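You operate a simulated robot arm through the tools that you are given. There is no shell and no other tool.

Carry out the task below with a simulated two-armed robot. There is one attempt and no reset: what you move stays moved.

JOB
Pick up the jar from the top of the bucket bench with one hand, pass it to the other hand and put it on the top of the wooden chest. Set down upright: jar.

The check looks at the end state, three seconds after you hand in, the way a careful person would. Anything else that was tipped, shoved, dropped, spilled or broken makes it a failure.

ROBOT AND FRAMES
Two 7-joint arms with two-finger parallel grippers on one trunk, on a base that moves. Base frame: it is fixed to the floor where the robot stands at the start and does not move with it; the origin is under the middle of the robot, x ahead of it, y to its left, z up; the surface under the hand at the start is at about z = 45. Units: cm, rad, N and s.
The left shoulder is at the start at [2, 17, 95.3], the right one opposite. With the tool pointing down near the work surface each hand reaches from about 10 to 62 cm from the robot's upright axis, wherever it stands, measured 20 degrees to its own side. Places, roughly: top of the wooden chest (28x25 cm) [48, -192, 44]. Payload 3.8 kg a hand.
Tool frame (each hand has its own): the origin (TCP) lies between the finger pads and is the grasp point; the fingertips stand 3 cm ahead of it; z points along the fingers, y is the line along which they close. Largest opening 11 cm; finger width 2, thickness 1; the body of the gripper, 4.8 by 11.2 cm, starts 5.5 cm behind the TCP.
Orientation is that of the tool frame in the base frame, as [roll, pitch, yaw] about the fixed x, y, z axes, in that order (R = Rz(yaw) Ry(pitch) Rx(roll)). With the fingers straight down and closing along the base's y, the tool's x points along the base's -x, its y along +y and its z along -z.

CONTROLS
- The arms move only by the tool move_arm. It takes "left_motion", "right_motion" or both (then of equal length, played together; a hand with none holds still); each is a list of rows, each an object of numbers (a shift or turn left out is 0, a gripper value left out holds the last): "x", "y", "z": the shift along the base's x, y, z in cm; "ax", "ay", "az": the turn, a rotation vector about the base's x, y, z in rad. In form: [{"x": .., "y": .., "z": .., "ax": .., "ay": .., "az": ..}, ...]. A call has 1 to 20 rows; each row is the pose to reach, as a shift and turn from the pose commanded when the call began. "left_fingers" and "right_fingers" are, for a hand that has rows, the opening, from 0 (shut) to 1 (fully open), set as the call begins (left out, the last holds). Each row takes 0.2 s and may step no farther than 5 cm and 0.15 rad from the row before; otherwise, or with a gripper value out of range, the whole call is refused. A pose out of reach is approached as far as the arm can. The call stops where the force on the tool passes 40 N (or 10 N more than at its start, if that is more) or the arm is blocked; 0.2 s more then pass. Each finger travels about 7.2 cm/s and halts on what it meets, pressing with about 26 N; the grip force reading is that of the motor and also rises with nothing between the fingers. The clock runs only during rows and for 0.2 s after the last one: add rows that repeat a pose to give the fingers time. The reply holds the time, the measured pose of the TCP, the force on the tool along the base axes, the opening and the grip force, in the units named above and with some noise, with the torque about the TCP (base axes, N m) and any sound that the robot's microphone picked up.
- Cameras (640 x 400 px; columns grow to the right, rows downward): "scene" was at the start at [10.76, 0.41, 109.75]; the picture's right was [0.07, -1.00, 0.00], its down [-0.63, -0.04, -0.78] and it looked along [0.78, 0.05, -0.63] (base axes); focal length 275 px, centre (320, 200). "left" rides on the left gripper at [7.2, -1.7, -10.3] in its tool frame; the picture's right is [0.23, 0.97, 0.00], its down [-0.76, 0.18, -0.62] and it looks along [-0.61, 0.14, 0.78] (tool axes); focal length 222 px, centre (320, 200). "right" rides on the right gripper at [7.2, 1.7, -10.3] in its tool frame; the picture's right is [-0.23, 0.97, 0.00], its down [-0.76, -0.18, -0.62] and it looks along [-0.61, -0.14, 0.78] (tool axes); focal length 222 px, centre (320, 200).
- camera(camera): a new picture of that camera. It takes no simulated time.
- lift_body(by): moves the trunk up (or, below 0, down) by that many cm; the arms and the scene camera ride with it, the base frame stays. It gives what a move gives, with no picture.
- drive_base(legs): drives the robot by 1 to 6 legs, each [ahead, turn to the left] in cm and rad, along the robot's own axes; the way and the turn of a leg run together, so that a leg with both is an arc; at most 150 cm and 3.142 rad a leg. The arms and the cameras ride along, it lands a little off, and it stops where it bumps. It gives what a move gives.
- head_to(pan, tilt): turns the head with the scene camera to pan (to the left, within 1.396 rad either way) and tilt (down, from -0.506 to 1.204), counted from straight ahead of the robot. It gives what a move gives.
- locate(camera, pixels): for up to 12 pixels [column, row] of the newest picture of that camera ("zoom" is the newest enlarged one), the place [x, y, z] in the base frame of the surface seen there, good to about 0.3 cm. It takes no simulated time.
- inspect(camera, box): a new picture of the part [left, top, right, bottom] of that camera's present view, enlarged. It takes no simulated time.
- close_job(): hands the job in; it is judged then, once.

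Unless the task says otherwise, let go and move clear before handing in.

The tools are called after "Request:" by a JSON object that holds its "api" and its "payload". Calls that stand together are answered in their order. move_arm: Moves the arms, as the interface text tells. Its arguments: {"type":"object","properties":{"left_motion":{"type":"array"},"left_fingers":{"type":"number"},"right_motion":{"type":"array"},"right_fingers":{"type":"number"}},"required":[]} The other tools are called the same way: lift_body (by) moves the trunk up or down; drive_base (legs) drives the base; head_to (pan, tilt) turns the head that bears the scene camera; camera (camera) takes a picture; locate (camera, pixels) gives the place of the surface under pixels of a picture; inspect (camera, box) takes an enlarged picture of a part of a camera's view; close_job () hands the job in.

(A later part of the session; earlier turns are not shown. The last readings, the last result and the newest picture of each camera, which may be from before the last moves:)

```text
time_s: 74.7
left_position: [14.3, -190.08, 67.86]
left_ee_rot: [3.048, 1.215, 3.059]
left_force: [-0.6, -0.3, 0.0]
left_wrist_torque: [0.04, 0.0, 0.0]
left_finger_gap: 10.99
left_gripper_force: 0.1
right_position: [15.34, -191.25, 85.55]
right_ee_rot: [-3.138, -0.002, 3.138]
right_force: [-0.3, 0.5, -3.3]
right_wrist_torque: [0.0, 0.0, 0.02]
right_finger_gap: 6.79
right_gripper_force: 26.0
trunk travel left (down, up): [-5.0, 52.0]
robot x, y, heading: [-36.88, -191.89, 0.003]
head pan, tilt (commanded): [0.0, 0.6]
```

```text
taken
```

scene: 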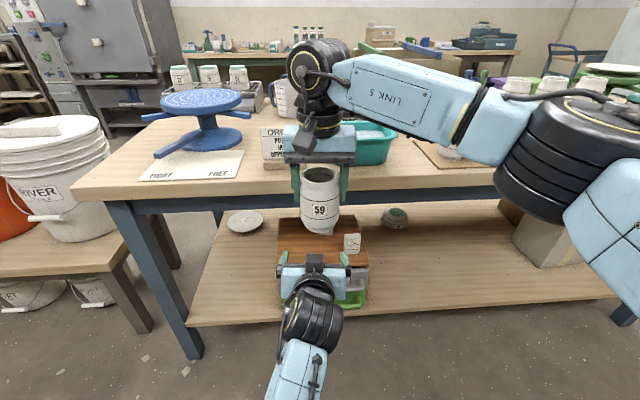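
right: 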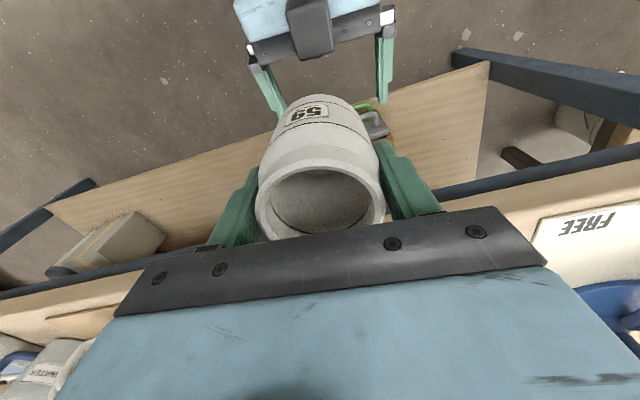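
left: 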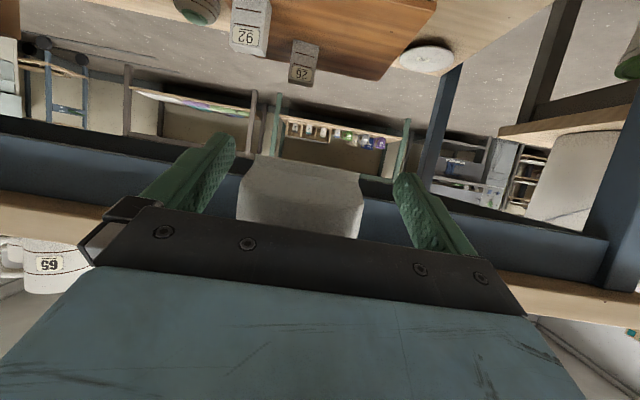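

The jar is now clear above. I'll move the left hand out to its own side and square up its orientation there.

Request:
{"api": "move_arm", "payload": {"left_motion": [{"y": 3}, {"y": 6, "ax": -0.02, "ay": 0.05}, {"y": 9, "ax": -0.03, "ay": 0.1}, {"y": 12, "ax": -0.046, "ay": 0.146}, {"y": 14, "z": -2, "ax": -0.046, "ay": 0.146}, {"y": 14, "z": -5, "ax": -0.046, "ay": 0.146}, {"y": 14, "z": -8, "ax": -0.046, "ay": 0.146}, {"y": 14, "z": -8, "ax": -0.046, "ay": 0.146}]}}

Request:
{"api": "camera", "payload": {"camera": "scene"}}

```text
time_s: 76.5
left_position: [14.12, -176.31, 59.27]
left_ee_rot: [-3.121, 1.064, -3.121]
left_force: [-0.2, -0.7, 0.8]
left_wrist_torque: [0.02, 0.0, -0.01]
left_finger_gap: 11.0
left_gripper_force: 0.0
right_position: [15.47, -191.49, 85.1]
right_ee_rot: [-3.138, -0.002, 3.14]
right_force: [0.0, 0.1, -4.0]
right_wrist_torque: [0.0, -0.03, -0.01]
right_finger_gap: 6.79
right_gripper_force: 26.0
trunk travel left (down, up): [-5.0, 52.0]
robot x, y, heading: [-36.78, -191.7, 0.005]
head pan, tilt (commanded): [0.0, 0.6]
```

```text
taken
```

scene: 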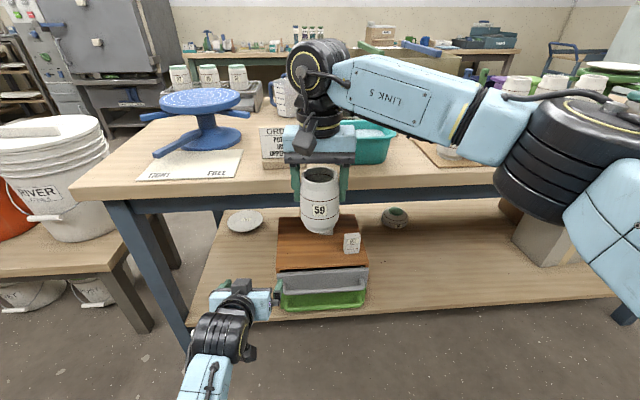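

The left hand is at (14.1, -176.3, 59.3) and nearly square but still a little off. I'll look down at the left arm to see what its elbow is doing.

Request:
{"api": "head_to", "payload": {"pan": 0.5, "tilt": 1.0}}

Request:
{"api": "camera", "payload": {"camera": "scene"}}

```text
time_s: 77.5
left_position: [14.08, -176.22, 59.29]
left_ee_rot: [-3.12, 1.064, -3.121]
left_force: [0.5, -0.8, 0.3]
left_wrist_torque: [-0.03, 0.04, 0.03]
left_finger_gap: 11.01
left_gripper_force: 0.0
right_position: [15.45, -191.51, 85.12]
right_ee_rot: [-3.14, -0.003, 3.137]
right_force: [0.4, -0.5, -2.6]
right_wrist_torque: [-0.02, 0.04, 0.01]
right_finger_gap: 6.79
right_gripper_force: 26.0
trunk travel left (down, up): [-5.0, 52.0]
robot x, y, heading: [-36.75, -191.76, 0.001]
head pan, tilt (commanded): [0.499, 1.0]
```

```text
taken
```

scene: 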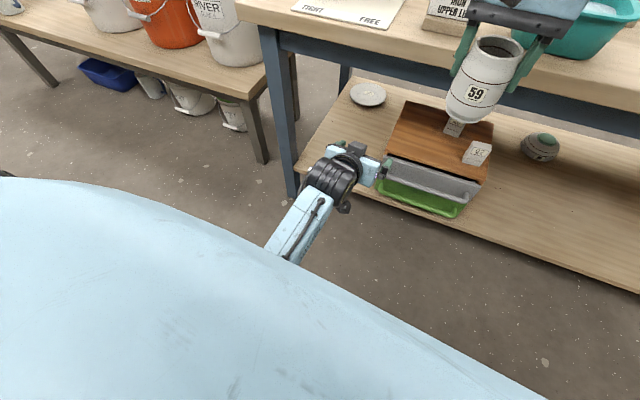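

The forearm comes from low and close to the torso, so the elbow is folded in near the body, which explains the limit. I'll measure the forearm line.

Request:
{"api": "locate", "payload": {"camera": "scene", "pixels": [[280, 250], [300, 225], [320, 195], [335, 175], [350, 160], [370, 170], [388, 165], [290, 240]]}}

```text
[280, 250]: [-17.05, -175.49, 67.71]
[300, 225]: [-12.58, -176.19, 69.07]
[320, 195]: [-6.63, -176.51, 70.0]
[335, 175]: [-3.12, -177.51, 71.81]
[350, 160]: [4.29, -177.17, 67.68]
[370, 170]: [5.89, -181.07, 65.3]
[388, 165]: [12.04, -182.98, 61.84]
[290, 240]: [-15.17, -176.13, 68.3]
```

The left elbow hangs almost straight below its shoulder, folded about 90°, so reaching further out will relax it. I'll back the base 12 cm for room and then extend the left hand 8 cm forward.

Request:
{"api": "drive_base", "payload": {"legs": [[-12, 0]]}}

Request:
{"api": "move_arm", "payload": {"left_motion": [{"x": 3}, {"x": 6}, {"x": 8.5}, {"x": 8.5}, {"x": 8.5}]}}

Request:
{"api": "head_to", "payload": {"pan": 0.0, "tilt": 0.7}}

Request:
{"api": "camera", "payload": {"camera": "scene"}}

```text
time_s: 78.7
left_position: [2.07, -176.33, 59.38]
left_ee_rot: [-3.119, 1.064, -3.125]
left_force: [0.2, 0.5, -0.5]
left_wrist_torque: [0.0, 0.0, -0.02]
left_finger_gap: 11.0
left_gripper_force: 0.2
right_position: [3.44, -191.59, 85.21]
right_ee_rot: [-3.139, -0.001, 3.139]
right_force: [0.2, 1.1, -3.8]
right_wrist_torque: [0.04, 0.0, 0.03]
right_finger_gap: 6.79
right_gripper_force: 26.2
trunk travel left (down, up): [-5.0, 52.0]
robot x, y, heading: [-48.73, -191.73, 0.0]
head pan, tilt (commanded): [0.499, 1.0]
```

```text
time_s: 79.9
left_position: [10.51, -176.42, 59.32]
left_ee_rot: [-3.119, 1.065, -3.121]
left_force: [0.4, 0.4, 0.9]
left_wrist_torque: [0.02, 0.01, 0.0]
left_finger_gap: 10.97
left_gripper_force: 0.1
right_position: [3.37, -191.61, 85.05]
right_ee_rot: [-3.14, -0.005, 3.138]
right_force: [1.4, 0.7, -2.9]
right_wrist_torque: [0.0, -0.01, -0.02]
right_finger_gap: 6.81
right_gripper_force: 25.9
trunk travel left (down, up): [-5.0, 52.0]
robot x, y, heading: [-48.54, -191.61, 0.005]
head pan, tilt (commanded): [0.499, 1.0]
```

```text
time_s: 80.8
left_position: [10.58, -176.42, 59.31]
left_ee_rot: [-3.12, 1.066, -3.122]
left_force: [0.0, 0.6, -0.4]
left_wrist_torque: [-0.02, -0.02, -0.03]
left_finger_gap: 11.02
left_gripper_force: 0.0
right_position: [3.38, -191.6, 85.18]
right_ee_rot: [-3.139, -0.006, 3.139]
right_force: [0.3, -0.3, -3.0]
right_wrist_torque: [0.01, 0.01, 0.02]
right_finger_gap: 6.79
right_gripper_force: 26.3
trunk travel left (down, up): [-5.0, 52.0]
robot x, y, heading: [-48.76, -191.65, 0.003]
head pan, tilt (commanded): [0.0, 0.7]
```

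```text
taken
```

scene: 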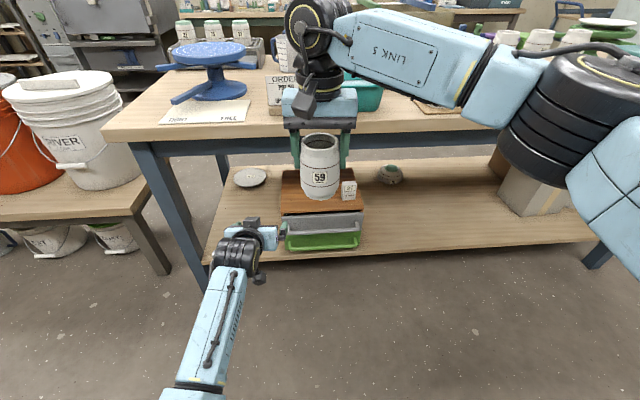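

The left arm tracks exactly again here, with the elbow now well forward. I'll set the meeting point a bit further out: the jar goes to about (8.3, -190.7) with the right TCP at z=70. Meanwhile the left hand drops to z=52 on its own side.

Request:
{"api": "move_arm", "payload": {"right_motion": [{"x": 1.5, "y": 0.5, "z": -2}, {"x": 3, "y": 0.9, "z": -5}, {"x": 4.9, "y": 0.9, "z": -8}, {"x": 4.9, "y": 0.9, "z": -11}, {"x": 4.9, "y": 0.9, "z": -13.5}, {"x": 4.9, "y": 0.9, "z": -15.1}, {"x": 4.9, "y": 0.9, "z": -15.1}], "left_motion": [{"z": -2, "ax": 0.01}, {"z": -4, "ax": 0.01}, {"z": -6, "x": -1, "ax": 0.01}, {"z": -7.3, "x": -2, "ax": 0.01}, {"z": -7.3, "x": -2.85, "ax": 0.01}, {"z": -7.3, "x": -2.85, "ax": 0.01}, {"z": -7.3, "x": -2.85, "ax": 0.01}]}}

Request:
{"api": "camera", "payload": {"camera": "scene"}}

```text
time_s: 82.4
left_position: [7.82, -176.43, 52.04]
left_ee_rot: [-3.139, 1.065, -3.138]
left_force: [-0.4, -0.2, 0.2]
left_wrist_torque: [0.03, -0.01, 0.0]
left_finger_gap: 11.0
left_gripper_force: 0.0
right_position: [8.29, -190.58, 69.98]
right_ee_rot: [-3.139, -0.004, 3.138]
right_force: [-0.7, -0.1, -3.8]
right_wrist_torque: [0.0, 0.0, -0.02]
right_finger_gap: 6.78
right_gripper_force: 26.0
trunk travel left (down, up): [-5.0, 52.0]
robot x, y, heading: [-48.82, -191.96, -0.001]
head pan, tilt (commanded): [0.0, 0.7]
```

```text
taken
```

scene: 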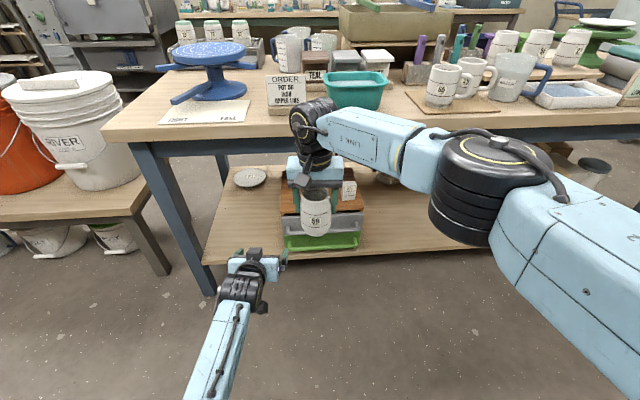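

Both hands track exactly. Now I slide the left hand across at z=52, under and behind the jar.

Request:
{"api": "move_arm", "payload": {"left_motion": [{"y": -4}, {"y": -8}, {"y": -12}, {"y": -14.2}, {"y": -14.2}]}}

Request:
{"api": "inspect", "payload": {"camera": "scene", "box": [250, 150, 390, 300]}}

Request:
{"api": "camera", "payload": {"camera": "right"}}

```text
time_s: 83.6
left_position: [7.92, -188.76, 51.3]
left_ee_rot: [3.084, 1.063, 3.103]
left_force: [0.3, -1.0, 0.4]
left_wrist_torque: [-0.01, -0.01, -0.01]
left_finger_gap: 11.0
left_gripper_force: 0.1
right_position: [8.29, -190.53, 69.96]
right_ee_rot: [-3.141, -0.002, 3.139]
right_force: [0.2, -0.3, -2.4]
right_wrist_torque: [-0.03, 0.0, 0.01]
right_finger_gap: 6.79
right_gripper_force: 26.4
trunk travel left (down, up): [-5.0, 52.0]
robot x, y, heading: [-48.47, -191.92, -0.003]
head pan, tilt (commanded): [0.0, 0.7]
```

```text
2.67 times, centred on (320, 225) of scene
```

zoom: 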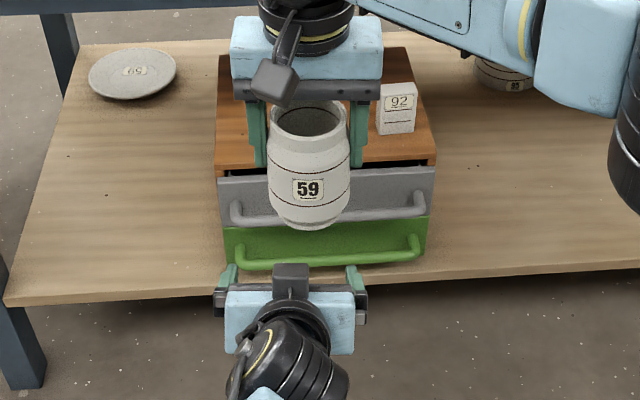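

```text
taken
```

right: 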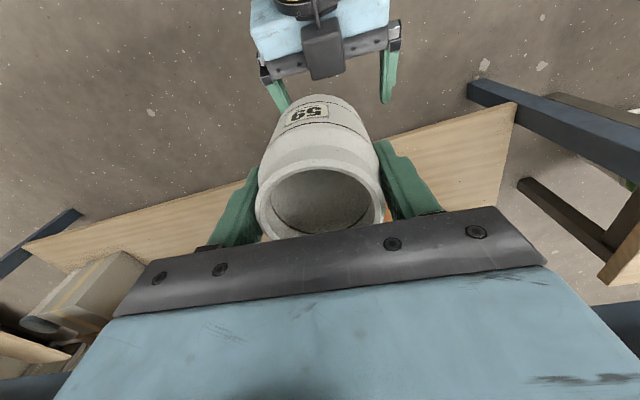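

The left arm reaches its limit inward of about y=-188.8 at this low height, so the meeting point must shift to the left. I'll bring the left hand back out, raise it to z=61 and test it at y≈-185.7, well clear of the jar's underside.

Request:
{"api": "move_arm", "payload": {"left_motion": [{"y": 4}, {"y": 8}, {"y": 12}, {"y": 14}, {"y": 14}]}}

Request:
{"api": "move_arm", "payload": {"right_motion": [{"z": 2.5}, {"z": 5}, {"z": 7.5}, {"z": 10}, {"z": 12}, {"z": 12}]}}

Request:
{"api": "camera", "payload": {"camera": "scene"}}

```text
time_s: 84.8
left_position: [7.75, -176.56, 52.03]
left_ee_rot: [-3.139, 1.066, -3.141]
left_force: [-0.4, 0.1, 0.8]
left_wrist_torque: [0.0, -0.01, 0.02]
left_finger_gap: 11.01
left_gripper_force: 0.2
right_position: [8.25, -190.59, 70.11]
right_ee_rot: [-3.141, -0.004, 3.14]
right_force: [-0.3, 0.0, -2.8]
right_wrist_torque: [-0.05, 0.01, -0.01]
right_finger_gap: 6.81
right_gripper_force: 25.9
trunk travel left (down, up): [-5.0, 52.0]
robot x, y, heading: [-48.6, -191.62, 0.005]
head pan, tilt (commanded): [0.0, 0.7]
```

```text
time_s: 86.2
left_position: [7.79, -176.59, 51.92]
left_ee_rot: [-3.141, 1.065, -3.14]
left_force: [0.4, 0.8, 0.1]
left_wrist_torque: [0.0, 0.02, 0.03]
left_finger_gap: 10.99
left_gripper_force: 0.0
right_position: [8.38, -190.77, 82.08]
right_ee_rot: [-3.141, -0.002, 3.139]
right_force: [0.3, 0.1, -2.8]
right_wrist_torque: [0.0, 0.01, 0.03]
right_finger_gap: 6.77
right_gripper_force: 25.6
trunk travel left (down, up): [-5.0, 52.0]
robot x, y, heading: [-48.96, -191.95, 0.001]
head pan, tilt (commanded): [0.0, 0.7]
```

```text
taken
```

scene: 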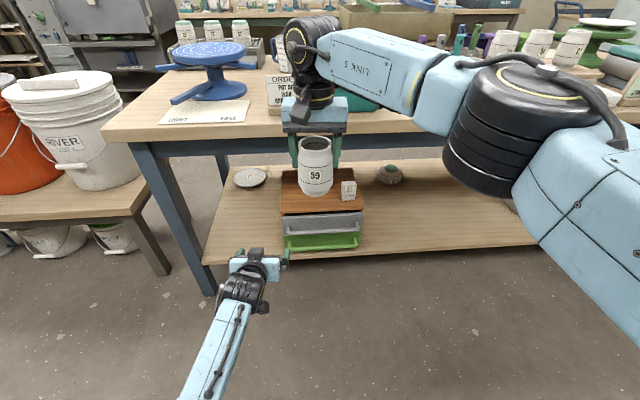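

The left hand recovered. With the jar lifted out of the way, I'll test the left hand at z=60, y≈-186.

Request:
{"api": "move_arm", "payload": {"left_motion": [{"z": 3}, {"z": 6}, {"z": 8}, {"z": 8, "y": -3}, {"z": 8, "y": -6}, {"z": 8, "y": -9.5}, {"z": 8, "y": -9.5}]}}

Request:
{"api": "move_arm", "payload": {"right_motion": [{"y": 2.5}, {"y": 4.8}, {"y": 4.8, "z": -1}, {"y": 4.8, "z": -1}]}}

Request:
{"api": "camera", "payload": {"camera": "scene"}}

```text
time_s: 87.8
left_position: [7.66, -185.56, 59.66]
left_ee_rot: [3.116, 1.065, 3.124]
left_force: [1.2, 0.4, 0.1]
left_wrist_torque: [-0.01, 0.03, -0.02]
left_finger_gap: 11.04
left_gripper_force: 0.0
right_position: [8.36, -190.7, 81.96]
right_ee_rot: [-3.141, -0.004, 3.139]
right_force: [0.7, -0.3, -3.5]
right_wrist_torque: [-0.04, 0.0, -0.01]
right_finger_gap: 6.78
right_gripper_force: 26.0
trunk travel left (down, up): [-5.0, 52.0]
robot x, y, heading: [-49.06, -191.65, -0.003]
head pan, tilt (commanded): [0.0, 0.7]
```

```text
time_s: 88.8
left_position: [7.79, -185.71, 59.79]
left_ee_rot: [3.12, 1.065, 3.125]
left_force: [-0.6, -0.9, 0.4]
left_wrist_torque: [0.01, -0.03, -0.01]
left_finger_gap: 11.01
left_gripper_force: 0.0
right_position: [7.84, -186.3, 81.81]
right_ee_rot: [-3.139, -0.003, 3.139]
right_force: [0.4, 0.9, -2.8]
right_wrist_torque: [-0.01, 0.0, -0.01]
right_finger_gap: 6.8
right_gripper_force: 26.0
right hand out of reach, approached as far as the arm can: row 2, 3, 4
trunk travel left (down, up): [-5.0, 52.0]
robot x, y, heading: [-48.87, -191.72, 0.001]
head pan, tilt (commanded): [0.0, 0.7]
```

```text
taken
```

scene: 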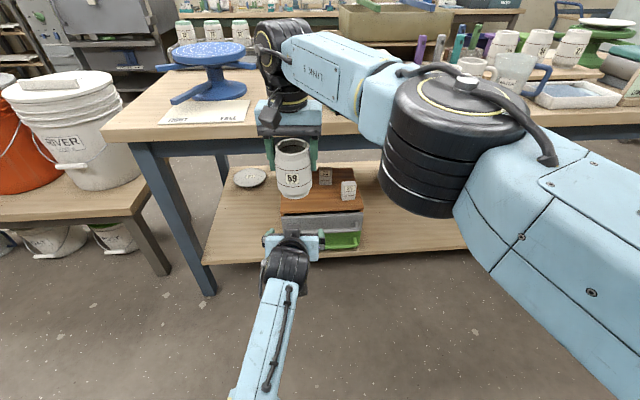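

The right hand is out of reach there (row 2 onward), and the left is still slightly off, so that spot is too far out and the straight-ahead left pose is awkward. Turning both hands 0.4 rad clockwise puts the left wrist further to its own side. I'll pull both back about 5 cm and make that turn with the jar still high.

Request:
{"api": "move_arm", "payload": {"right_motion": [{"x": -2, "y": -1.5, "az": -0.1}, {"x": -4, "y": -3, "az": -0.2}, {"x": -5.1, "y": -3.7, "az": -0.3}, {"x": -5.1, "y": -3.7, "az": -0.4}, {"x": -5.1, "y": -3.7, "az": -0.4}], "left_motion": [{"x": -2, "az": -0.1}, {"x": -4, "y": -1, "az": -0.2}, {"x": -5, "y": -2, "az": -0.3}, {"x": -5, "y": -3.4, "az": -0.4}, {"x": -5, "y": -3.4, "az": -0.4}]}}

Request:
{"api": "camera", "payload": {"camera": "scene"}}

Request:
{"api": "camera", "payload": {"camera": "right"}}

```text
time_s: 90.0
left_position: [2.75, -189.44, 60.02]
left_ee_rot: [-3.14, 1.065, 2.742]
left_force: [1.3, -0.7, -0.4]
left_wrist_torque: [-0.02, 0.0, -0.01]
left_finger_gap: 11.0
left_gripper_force: 0.1
right_position: [2.86, -190.05, 81.86]
right_ee_rot: [-3.14, -0.004, 2.735]
right_force: [-0.8, -0.9, -3.3]
right_wrist_torque: [0.01, 0.0, 0.02]
right_finger_gap: 6.8
right_gripper_force: 26.4
trunk travel left (down, up): [-5.0, 52.0]
robot x, y, heading: [-48.73, -191.94, 0.006]
head pan, tilt (commanded): [0.0, 0.7]
```

```text
taken
```

scene: 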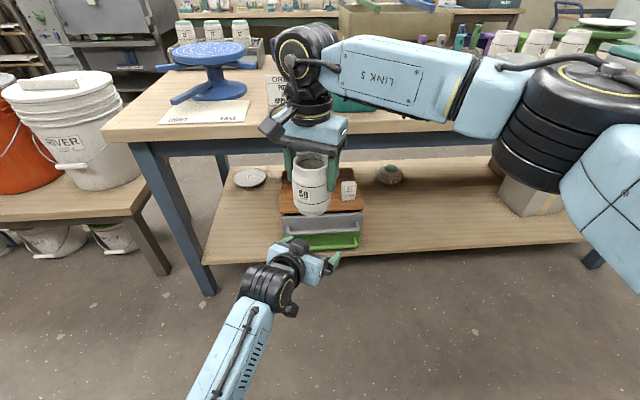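

```text
taken
```

right: 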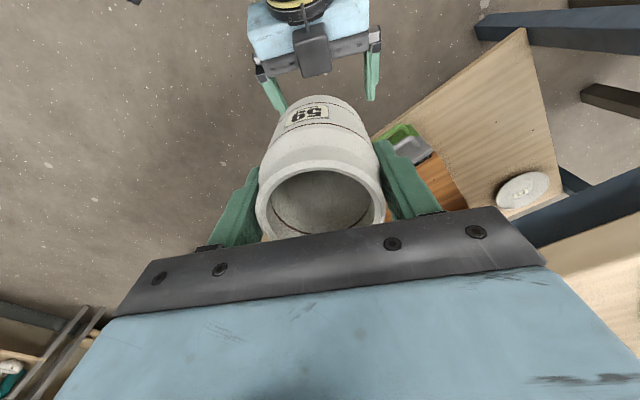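

With the turn, the left hand now tracks exactly at (2.75, -189.44, 60.0), and both hands share the same yaw. I'll lower the jar with the right hand toward the left fingers, aiming about 0.9 cm ahead of the left TCP, and stop 4 cm short to check.

Request:
{"api": "move_arm", "payload": {"right_motion": [{"x": 0.72, "y": 0.26, "z": -2}, {"x": 0.72, "y": 0.26, "z": -4.5}, {"x": 0.72, "y": 0.26, "z": -7}, {"x": 0.72, "y": 0.26, "z": -9}, {"x": 0.72, "y": 0.26, "z": -11}, {"x": 0.72, "y": 0.26, "z": -12.5}, {"x": 0.72, "y": 0.26, "z": -12.5}]}}

Request:
{"api": "inspect", "payload": {"camera": "scene", "box": [230, 130, 390, 290]}}

Request:
{"api": "camera", "payload": {"camera": "right"}}

Request:
{"api": "camera", "payload": {"camera": "left"}}

```text
time_s: 91.6
left_position: [2.85, -189.39, 59.88]
left_ee_rot: [-3.139, 1.063, 2.744]
left_force: [0.2, -0.1, 0.5]
left_wrist_torque: [-0.01, 0.04, 0.0]
left_finger_gap: 11.0
left_gripper_force: 0.1
right_position: [3.34, -189.89, 69.33]
right_ee_rot: [-3.139, -0.004, 2.738]
right_force: [-0.3, -0.1, -2.8]
right_wrist_torque: [0.01, -0.01, 0.03]
right_finger_gap: 6.79
right_gripper_force: 26.3
trunk travel left (down, up): [-5.0, 52.0]
robot x, y, heading: [-48.96, -191.89, 0.005]
head pan, tilt (commanded): [0.0, 0.7]
```

```text
2.50 times, centred on (310, 210) of scene
```

zoom: 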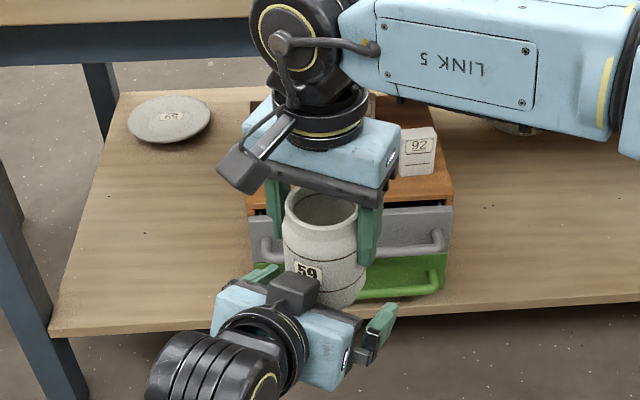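

```text
taken
```

right: 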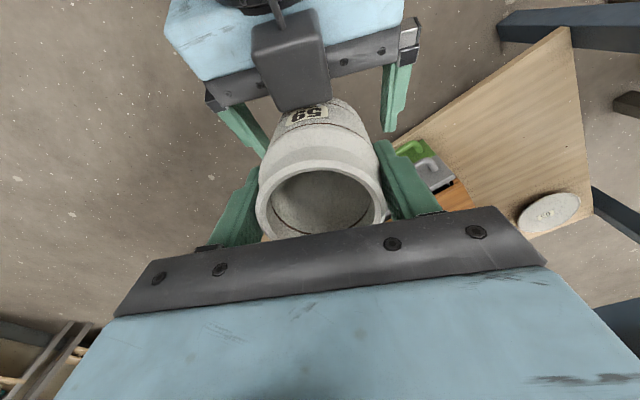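

```text
taken
```

left: 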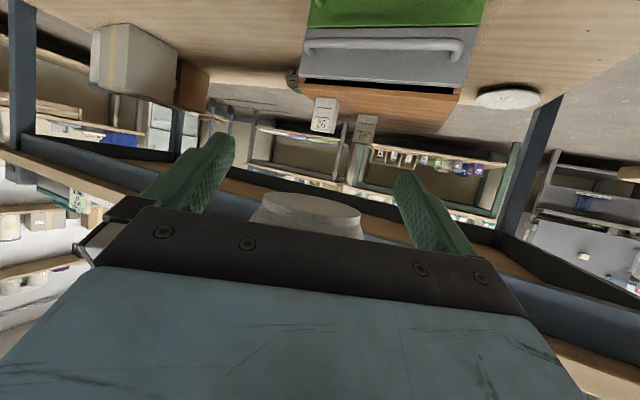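

The views show the jar hanging between the left fingers, well aligned (left picture: jar base at columns 255–360, fingers at 235 and 395). I'll check the jar is still upright in the right grip by sampling its rim and body.

Request:
{"api": "locate", "payload": {"camera": "zoom", "pixels": [[287, 208], [356, 212], [318, 228], [325, 190], [290, 250], [335, 260], [335, 285], [335, 300], [300, 292], [270, 265], [378, 320], [365, 260]]}}

Request:
{"api": "locate", "payload": {"camera": "right", "pixels": [[260, 205], [380, 200], [320, 162], [290, 230], [365, 222], [300, 170], [340, 168]]}}

Request:
{"api": "locate", "payload": {"camera": "left", "pixels": [[310, 200], [280, 200], [340, 205], [310, 215], [310, 230]]}}

```text
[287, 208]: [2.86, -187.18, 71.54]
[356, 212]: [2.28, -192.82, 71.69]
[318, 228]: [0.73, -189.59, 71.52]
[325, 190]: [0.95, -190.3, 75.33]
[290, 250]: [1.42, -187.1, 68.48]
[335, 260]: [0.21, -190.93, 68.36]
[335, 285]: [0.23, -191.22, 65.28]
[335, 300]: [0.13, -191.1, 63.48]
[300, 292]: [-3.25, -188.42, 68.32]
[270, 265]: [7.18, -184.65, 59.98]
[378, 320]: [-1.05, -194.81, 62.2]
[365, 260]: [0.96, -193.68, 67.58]
```

```text
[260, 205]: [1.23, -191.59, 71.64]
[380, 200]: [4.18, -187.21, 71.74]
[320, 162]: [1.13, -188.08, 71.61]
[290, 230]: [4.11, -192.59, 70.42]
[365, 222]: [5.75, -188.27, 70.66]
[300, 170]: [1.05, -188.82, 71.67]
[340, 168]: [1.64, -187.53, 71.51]
```

```text
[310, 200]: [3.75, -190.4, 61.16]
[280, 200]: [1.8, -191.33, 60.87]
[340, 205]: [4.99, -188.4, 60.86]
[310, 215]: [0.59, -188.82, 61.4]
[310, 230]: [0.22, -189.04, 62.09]
```

The rim reads z≈71.6 all round, so the jar is upright with no slip, and its base is near z=61.0. I'll lower it the last 4.3 cm with a slight centring shift.

Request:
{"api": "move_arm", "payload": {"right_motion": [{"x": 0.38, "y": 0.13, "z": -1}, {"x": 0.38, "y": 0.13, "z": -2}, {"x": 0.38, "y": 0.13, "z": -3}, {"x": 0.38, "y": 0.13, "z": -3.8}, {"x": 0.38, "y": 0.13, "z": -4.3}, {"x": 0.38, "y": 0.13, "z": -4.3}]}}

Request:
{"api": "inspect", "payload": {"camera": "scene", "box": [240, 160, 380, 290]}}

Request:
{"api": "camera", "payload": {"camera": "right"}}

Request:
{"api": "camera", "payload": {"camera": "left"}}

```text
time_s: 93.0
left_position: [2.72, -189.48, 60.02]
left_ee_rot: [-3.139, 1.066, 2.743]
left_force: [0.1, 0.6, -0.6]
left_wrist_torque: [0.02, 0.01, 0.01]
left_finger_gap: 10.99
left_gripper_force: 0.0
right_position: [3.76, -189.55, 64.97]
right_ee_rot: [-3.139, -0.003, 2.738]
right_force: [0.9, -0.6, -2.9]
right_wrist_torque: [-0.02, -0.01, -0.01]
right_finger_gap: 6.79
right_gripper_force: 26.3
trunk travel left (down, up): [-5.0, 52.0]
robot x, y, heading: [-49.05, -191.69, 0.0]
head pan, tilt (commanded): [0.0, 0.7]
```

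```text
3.08 times, centred on (310, 225) of scene
```

zoom: 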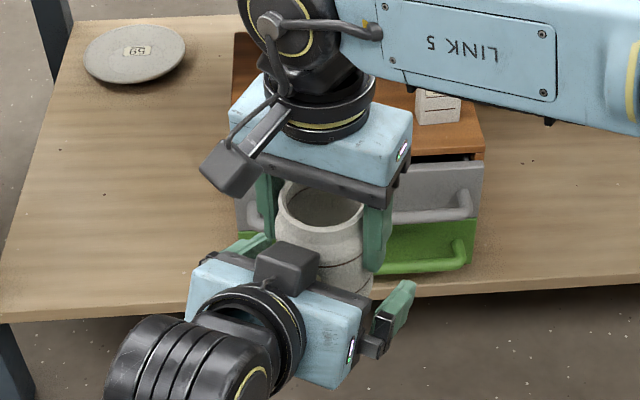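

```text
taken
```

right: 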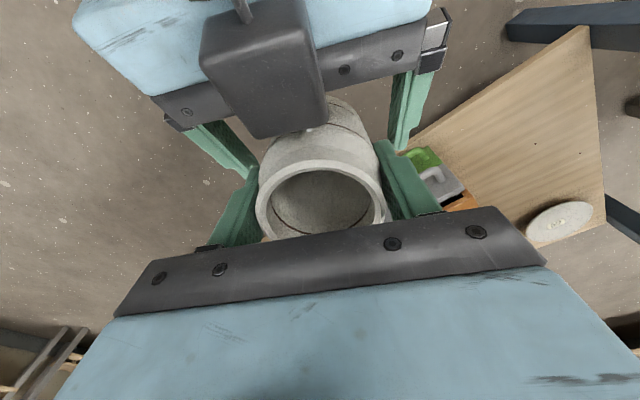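

```text
taken
```

left: 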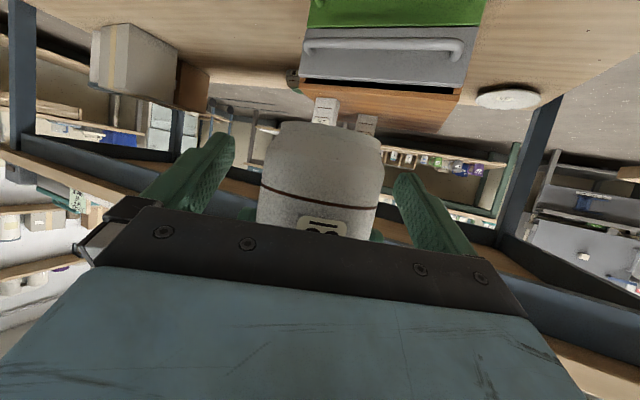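

The left picture shows the jar between the fingers, sitting slightly toward the right-hand one (gaps about 27 px against 12 px). Readings give about 0.3 cm of offset. I'll shift the jar 0.3 cm to centre it and then close the left fingers.

Request:
{"api": "move_arm", "payload": {"right_motion": [{"x": -0.12, "y": -0.28}, {"x": -0.12, "y": -0.28}, {"x": -0.12, "y": -0.28}]}}

Request:
{"api": "move_arm", "payload": {"left_motion": [{"z": 0}, {"z": 0}, {"z": 0}, {"z": 0}, {"z": 0}], "left_fingers": 0}}

Request:
{"api": "camera", "payload": {"camera": "left"}}

Request:
{"api": "camera", "payload": {"camera": "right"}}

```text
time_s: 93.8
left_position: [2.84, -189.52, 59.99]
left_ee_rot: [-3.14, 1.065, 2.744]
left_force: [0.5, 0.2, 0.3]
left_wrist_torque: [-0.01, -0.03, -0.03]
left_finger_gap: 11.0
left_gripper_force: 0.0
right_position: [3.67, -190.03, 65.1]
right_ee_rot: [-3.14, -0.002, 2.738]
right_force: [0.0, 0.6, -2.6]
right_wrist_torque: [0.0, 0.01, -0.03]
right_finger_gap: 6.8
right_gripper_force: 26.5
trunk travel left (down, up): [-5.0, 52.0]
robot x, y, heading: [-48.78, -191.57, 0.004]
head pan, tilt (commanded): [0.0, 0.7]
```

```text
time_s: 95.0
left_position: [2.71, -189.56, 60.04]
left_ee_rot: [-3.137, 1.065, 2.743]
left_force: [-4.9, -4.5, 1.3]
left_wrist_torque: [-0.04, -0.08, -0.21]
left_finger_gap: 6.92
left_gripper_force: 26.2
right_position: [3.72, -189.89, 65.01]
right_ee_rot: [-3.141, -0.001, 2.737]
right_force: [6.1, 6.2, -4.6]
right_wrist_torque: [0.35, -0.25, 0.09]
right_finger_gap: 6.78
right_gripper_force: 26.3
trunk travel left (down, up): [-5.0, 52.0]
robot x, y, heading: [-48.28, -191.94, -0.001]
head pan, tilt (commanded): [0.0, 0.7]
```

```text
taken
```

left: 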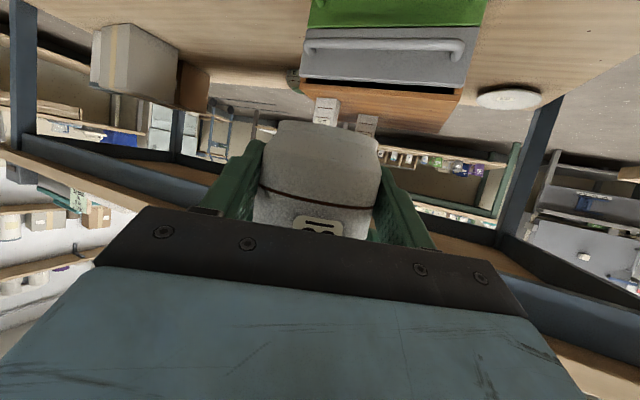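

```text
taken
```

right: 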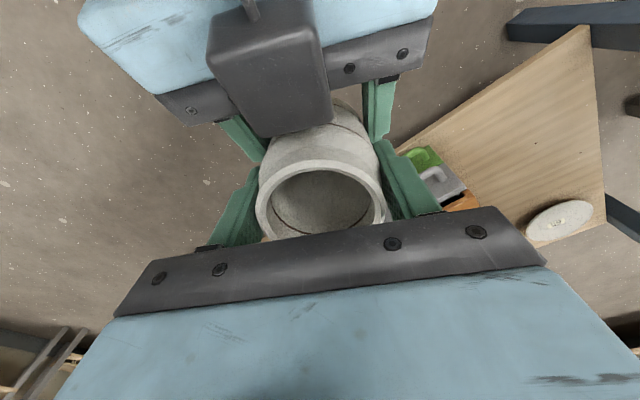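

Both hands now hold the jar (gaps 6.9 and 6.8 cm). They push against each other with about 6 N sideways. I'll ease the left hand by about 0.2 cm along that push before releasing the right.

Request:
{"api": "move_arm", "payload": {"left_motion": [{"x": -0.1, "y": -0.1}, {"x": -0.15, "y": -0.2}, {"x": -0.15, "y": -0.2}]}}

```text
time_s: 95.8
left_position: [2.76, -189.6, 59.88]
left_ee_rot: [3.141, 1.065, 2.743]
left_force: [4.6, 0.5, 0.6]
left_wrist_torque: [-0.3, 0.44, -0.39]
left_finger_gap: 6.89
left_gripper_force: 26.6
right_position: [3.64, -189.9, 64.98]
right_ee_rot: [-3.137, -0.003, 2.739]
right_force: [-4.9, 0.0, -2.0]
right_wrist_torque: [0.33, -0.19, 0.43]
right_finger_gap: 6.79
right_gripper_force: 26.0
trunk travel left (down, up): [-5.0, 52.0]
robot x, y, heading: [-48.69, -191.96, 0.005]
head pan, tilt (commanded): [0.0, 0.7]
```

The y push is gone, but there is now about 4.6 N along x, so I'll give back half of the x shift.

Request:
{"api": "move_arm", "payload": {"left_motion": [{"x": 0.07}, {"x": 0.07}]}}

Request:
{"api": "camera", "payload": {"camera": "left"}}

Request:
{"api": "inspect", "payload": {"camera": "scene", "box": [240, 160, 380, 290]}}

```text
time_s: 96.4
left_position: [2.66, -189.58, 59.87]
left_ee_rot: [3.14, 1.063, 2.742]
left_force: [3.4, 2.6, -1.3]
left_wrist_torque: [-0.24, -0.42, -0.33]
left_finger_gap: 6.9
left_gripper_force: 26.0
right_position: [3.66, -190.0, 65.07]
right_ee_rot: [-3.139, -0.003, 2.736]
right_force: [-3.5, -3.6, 0.9]
right_wrist_torque: [0.13, 0.62, 0.36]
right_finger_gap: 6.8
right_gripper_force: 25.6
trunk travel left (down, up): [-5.0, 52.0]
robot x, y, heading: [-48.66, -191.67, -0.001]
head pan, tilt (commanded): [0.0, 0.7]
```

```text
taken
```

left: 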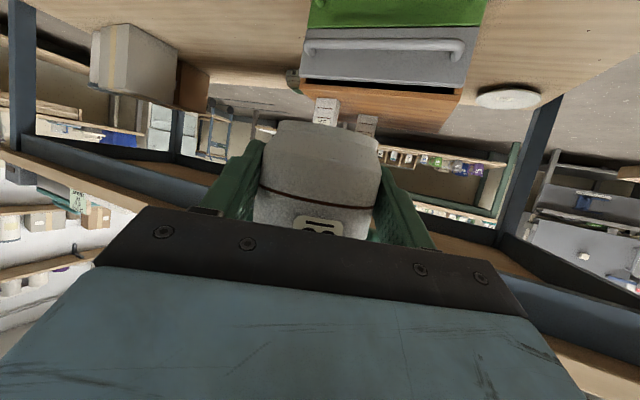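

```text
3.08 times, centred on (310, 225) of scene
```

zoom: 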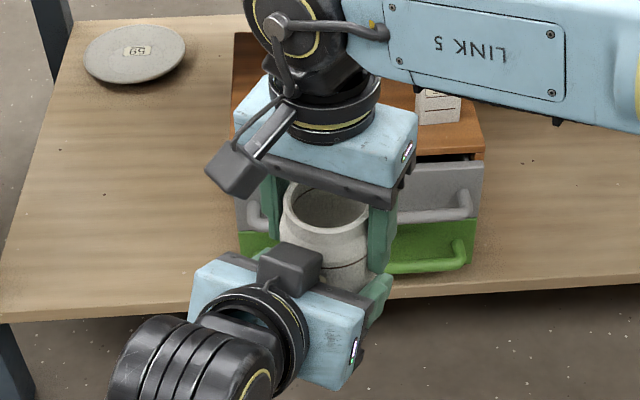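

Residual forces are about 4 N, which is small. I'll check the rim for level before releasing the right hand.

Request:
{"api": "locate", "payload": {"camera": "zoom", "pixels": [[284, 210], [366, 210], [322, 230], [300, 224], [350, 224], [330, 183], [340, 250], [340, 275]]}}

Request:
{"api": "camera", "payload": {"camera": "right"}}

Request:
{"api": "locate", "payload": {"camera": "right", "pixels": [[262, 205], [378, 205], [320, 163], [285, 178], [355, 172], [375, 220], [275, 225]]}}

```text
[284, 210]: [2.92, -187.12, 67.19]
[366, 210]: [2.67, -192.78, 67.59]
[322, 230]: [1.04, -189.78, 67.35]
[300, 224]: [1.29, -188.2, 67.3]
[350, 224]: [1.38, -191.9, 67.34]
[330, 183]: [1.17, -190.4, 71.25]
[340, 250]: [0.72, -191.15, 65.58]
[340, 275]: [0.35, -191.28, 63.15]
```

```text
taken
```

right: 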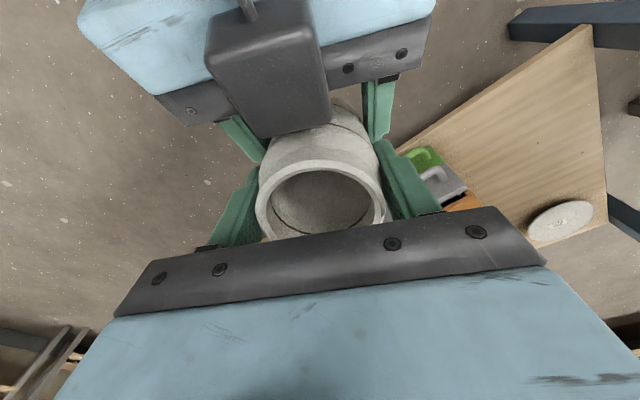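

```text
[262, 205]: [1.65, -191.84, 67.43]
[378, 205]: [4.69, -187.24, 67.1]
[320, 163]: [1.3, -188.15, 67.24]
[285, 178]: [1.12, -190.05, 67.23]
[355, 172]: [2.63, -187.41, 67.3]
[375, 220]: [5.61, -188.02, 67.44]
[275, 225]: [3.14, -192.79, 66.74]
```

The rim is level within reading error (z≈67.2–67.5). The left hand has the jar, so I'll open the right fingers.

Request:
{"api": "move_arm", "payload": {"right_motion": [{"z": 0}, {"z": 0}, {"z": 0}, {"z": 0}, {"z": 0}], "right_fingers": 1}}

Request:
{"api": "camera", "payload": {"camera": "right"}}

Request:
{"api": "camera", "payload": {"camera": "left"}}

```text
time_s: 97.6
left_position: [2.62, -189.57, 59.89]
left_ee_rot: [-3.139, 1.065, 2.744]
left_force: [0.2, 0.4, -0.1]
left_wrist_torque: [0.0, 0.03, 0.01]
left_finger_gap: 6.93
left_gripper_force: 26.3
right_position: [3.66, -190.05, 65.02]
right_ee_rot: [-3.141, -0.003, 2.738]
right_force: [0.0, 0.4, 0.1]
right_wrist_torque: [0.03, -0.01, 0.01]
right_finger_gap: 11.0
right_gripper_force: 0.1
trunk travel left (down, up): [-5.0, 52.0]
robot x, y, heading: [-48.88, -191.65, 0.004]
head pan, tilt (commanded): [0.0, 0.7]
```

```text
taken
```

right: 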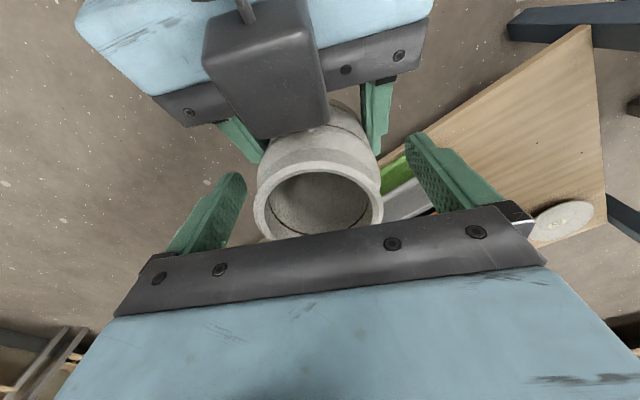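

```text
taken
```

left: 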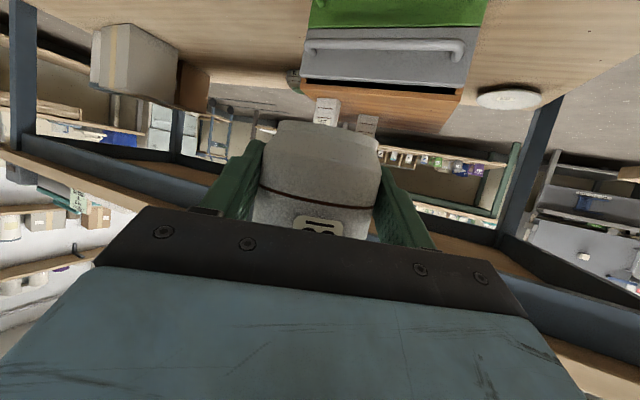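

The right fingers are open, and the jar stays in the left grip (26 N, gap 6.93). I'll lift the right hand straight up and away.

Request:
{"api": "move_arm", "payload": {"right_motion": [{"z": 1.5}, {"z": 3.5}, {"z": 6}, {"z": 9}, {"z": 12}, {"z": 15}, {"z": 18}, {"z": 18}]}}

Request:
{"api": "camera", "payload": {"camera": "scene"}}

Request:
{"api": "camera", "payload": {"camera": "right"}}

```text
time_s: 99.4
left_position: [2.67, -189.65, 59.99]
left_ee_rot: [-3.14, 1.066, 2.743]
left_force: [-0.5, 0.2, -0.3]
left_wrist_torque: [-0.03, 0.04, 0.01]
left_finger_gap: 6.92
left_gripper_force: 25.9
right_position: [3.68, -189.88, 82.88]
right_ee_rot: [-3.14, -0.004, 2.738]
right_force: [-0.6, 1.2, -1.0]
right_wrist_torque: [0.0, -0.01, -0.02]
right_finger_gap: 11.01
right_gripper_force: 0.0
trunk travel left (down, up): [-5.0, 52.0]
robot x, y, heading: [-48.8, -191.53, 0.001]
head pan, tilt (commanded): [0.0, 0.7]
```

```text
taken
```

scene: 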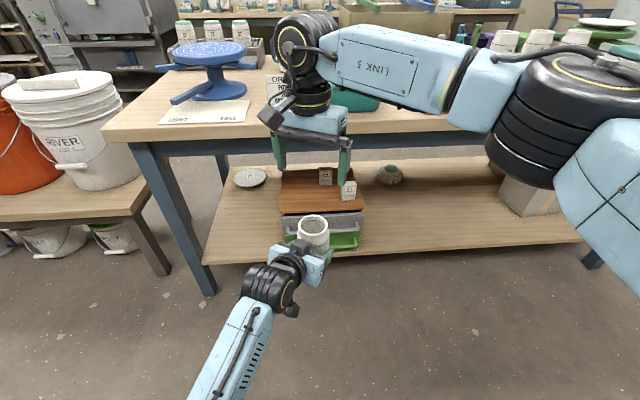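

```text
taken
```

right: 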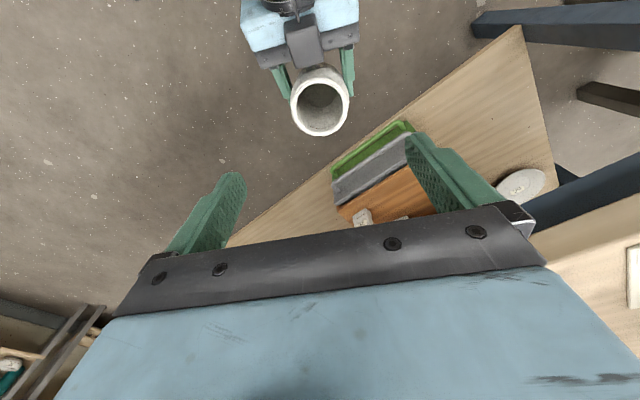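

The jar now rests in the left hand alone, mouth up, at scene (313, 230). I'll check its rim for level and measure its centre and base relative to the left TCP.

Request:
{"api": "inspect", "payload": {"camera": "scene", "box": [260, 190, 360, 290]}}

Request:
{"api": "locate", "payload": {"camera": "zoom", "pixels": [[272, 160], [345, 150], [310, 110], [312, 188], [280, 135], [340, 135], [330, 183], [290, 185], [320, 215], [340, 215], [335, 225], [300, 240]]}}

Request:
{"api": "locate", "payload": {"camera": "right", "pixels": [[293, 105], [346, 103], [320, 82], [320, 133], [300, 90], [340, 90], [302, 125], [340, 125]]}}

```text
4.00 times, centred on (310, 240) of scene
```

zoom: 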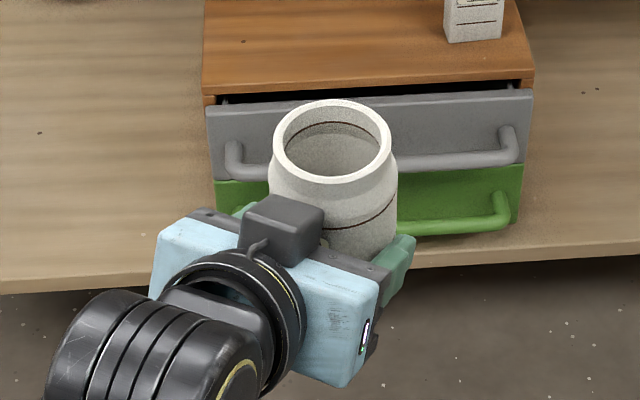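

```text
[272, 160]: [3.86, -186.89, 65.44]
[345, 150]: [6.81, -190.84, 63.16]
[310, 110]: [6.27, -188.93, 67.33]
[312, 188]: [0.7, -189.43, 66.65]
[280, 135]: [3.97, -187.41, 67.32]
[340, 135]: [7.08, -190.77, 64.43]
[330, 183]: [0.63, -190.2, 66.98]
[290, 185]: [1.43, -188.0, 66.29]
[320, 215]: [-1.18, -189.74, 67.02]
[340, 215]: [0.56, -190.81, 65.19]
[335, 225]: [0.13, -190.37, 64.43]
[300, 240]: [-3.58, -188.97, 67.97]
```

```text
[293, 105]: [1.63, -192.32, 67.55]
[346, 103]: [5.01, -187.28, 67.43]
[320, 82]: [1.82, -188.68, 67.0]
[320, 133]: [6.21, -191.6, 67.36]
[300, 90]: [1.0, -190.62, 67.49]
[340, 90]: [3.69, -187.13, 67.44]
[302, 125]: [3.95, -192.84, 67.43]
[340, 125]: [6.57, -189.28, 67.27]
```

The rim is level (z≈67.0–67.5 all round), with the jar's centre about 1.2 cm ahead of the left TCP and its base about 3.2 cm below it. I'll move the empty right hand away to its own side and back.

Request:
{"api": "move_arm", "payload": {"right_motion": [{"y": -4}, {"y": -8, "az": 0.1}, {"y": -12, "x": -2, "az": 0.2}, {"y": -15, "x": -5.5, "az": 0.3}, {"y": -18, "x": -9, "az": 0.4}, {"y": -20.5, "x": -12.5, "az": 0.4}, {"y": -22.5, "x": -16.5, "az": 0.4}, {"y": -24, "x": -20, "az": 0.4}, {"y": -24, "x": -23.5, "az": 0.4}, {"y": -24, "x": -23.5, "az": 0.4}]}}

Request:
{"api": "camera", "payload": {"camera": "scene"}}

```text
time_s: 101.6
left_position: [2.49, -189.7, 60.0]
left_ee_rot: [-3.14, 1.065, 2.744]
left_force: [0.8, 0.3, 1.0]
left_wrist_torque: [-0.01, 0.02, 0.0]
left_finger_gap: 6.91
left_gripper_force: 25.9
right_position: [-19.92, -213.94, 83.16]
right_ee_rot: [-3.139, -0.004, 3.138]
right_force: [-0.6, -0.5, -1.4]
right_wrist_torque: [-0.02, -0.02, -0.01]
right_finger_gap: 11.02
right_gripper_force: 0.0
trunk travel left (down, up): [-5.0, 52.0]
robot x, y, heading: [-48.62, -191.57, 0.006]
head pan, tilt (commanded): [0.0, 0.7]
```

```text
taken
```

scene: 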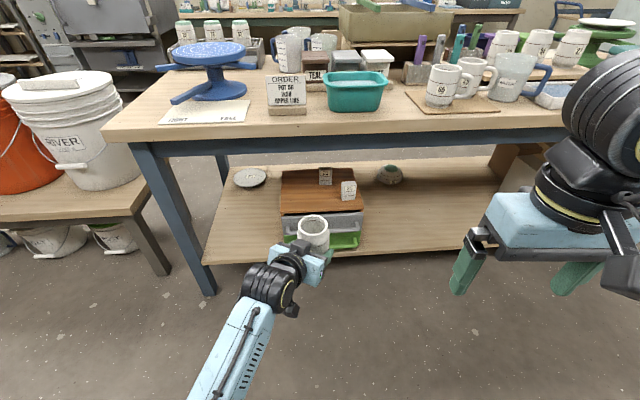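

The way is clear. I'll shift the left hand with the jar to line up with the target (y≈-183.5) and lower it to z≈52, so that jar and wrist will pass under the beam.

Request:
{"api": "move_arm", "payload": {"left_motion": [{"y": 2, "z": -1}, {"y": 4, "z": -2.5}, {"y": 6.1, "z": -4.5}, {"y": 6.1, "z": -6.5}, {"y": 6.1, "z": -8}, {"y": 6.1, "z": -8}]}}

Request:
{"api": "camera", "payload": {"camera": "scene"}}

Request:
{"api": "camera", "payload": {"camera": "left"}}

```text
time_s: 103.0
left_position: [2.74, -183.64, 52.01]
left_ee_rot: [-3.139, 1.065, 2.745]
left_force: [0.3, -0.3, 0.3]
left_wrist_torque: [0.02, 0.05, -0.01]
left_finger_gap: 6.9
left_gripper_force: 26.0
right_position: [-19.78, -213.82, 83.19]
right_ee_rot: [-3.14, -0.005, 3.137]
right_force: [-0.6, -0.8, 0.1]
right_wrist_torque: [0.03, 0.01, 0.01]
right_finger_gap: 11.0
right_gripper_force: 0.1
trunk travel left (down, up): [-5.0, 52.0]
robot x, y, heading: [-48.82, -192.27, 0.006]
head pan, tilt (commanded): [0.0, 0.7]
```

```text
taken
```

scene: 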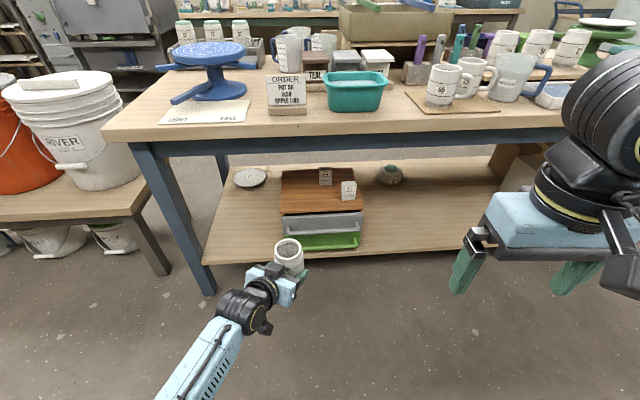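

```text
taken
```

left: 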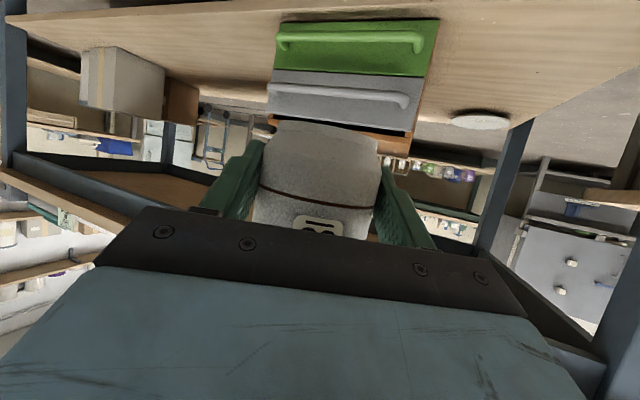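

The left hand is exact at (2.7, -183.6, 52.0). The jar's base is at about 48.8, clear above the chest top (44), and its top at about 59.5, well under the beam (69.7). I'll drive ahead 25 cm and check.

Request:
{"api": "drive_base", "payload": {"legs": [[25, 0]]}}

Request:
{"api": "camera", "payload": {"camera": "scene"}}

Request:
{"api": "camera", "payload": {"camera": "left"}}

```text
time_s: 104.9
left_position: [27.67, -183.59, 52.02]
left_ee_rot: [-3.139, 1.067, 2.744]
left_force: [0.4, 0.0, -1.0]
left_wrist_torque: [-0.05, 0.05, 0.02]
left_finger_gap: 6.88
left_gripper_force: 25.6
right_position: [5.27, -213.9, 83.06]
right_ee_rot: [-3.14, -0.003, 3.139]
right_force: [-1.3, 0.3, 0.8]
right_wrist_torque: [-0.01, 0.05, -0.02]
right_finger_gap: 11.02
right_gripper_force: 0.0
trunk travel left (down, up): [-5.0, 52.0]
robot x, y, heading: [-23.65, -191.77, 0.002]
head pan, tilt (commanded): [0.0, 0.7]
```

```text
taken
```

scene: 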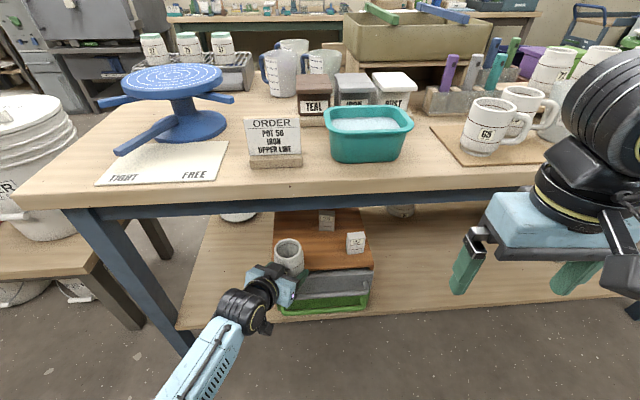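

```text
taken
```

left: 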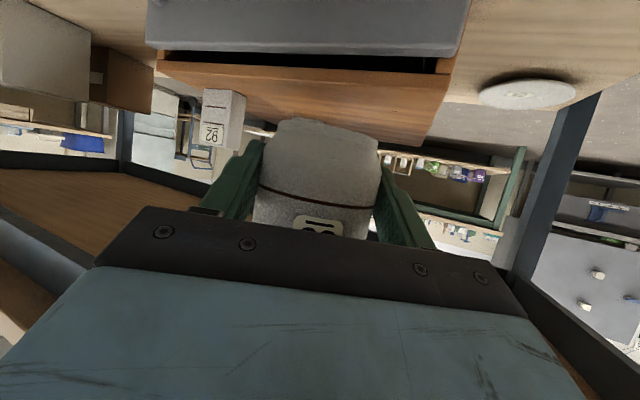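

The jar is now passing over the chest's front edge with clear space all round. I'll drive 12 cm further and check again.

Request:
{"api": "drive_base", "payload": {"legs": [[12, 0]]}}

Request:
{"api": "camera", "payload": {"camera": "scene"}}

Request:
{"api": "camera", "payload": {"camera": "left"}}

```text
time_s: 106.1
left_position: [39.51, -183.56, 52.06]
left_ee_rot: [-3.141, 1.062, 2.743]
left_force: [0.0, -0.6, -0.9]
left_wrist_torque: [0.0, 0.02, 0.01]
left_finger_gap: 6.91
left_gripper_force: 25.9
right_position: [16.98, -213.79, 83.02]
right_ee_rot: [3.141, -0.003, 3.138]
right_force: [-0.3, 0.1, -0.4]
right_wrist_torque: [-0.04, 0.02, -0.02]
right_finger_gap: 10.99
right_gripper_force: 0.0
trunk travel left (down, up): [-5.0, 52.0]
robot x, y, heading: [-11.93, -191.51, -0.001]
head pan, tilt (commanded): [0.0, 0.7]
```

```text
taken
```

scene: 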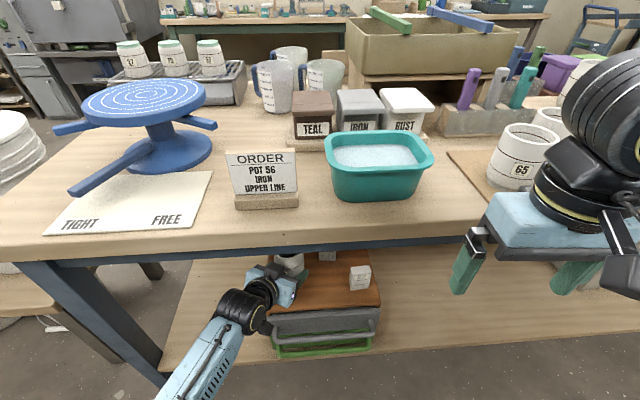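

```text
taken
```

left: 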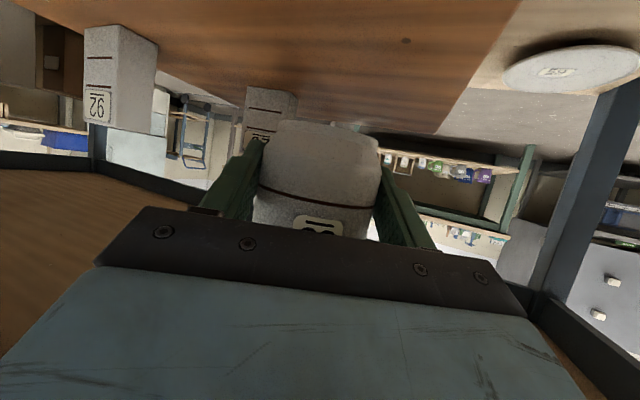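

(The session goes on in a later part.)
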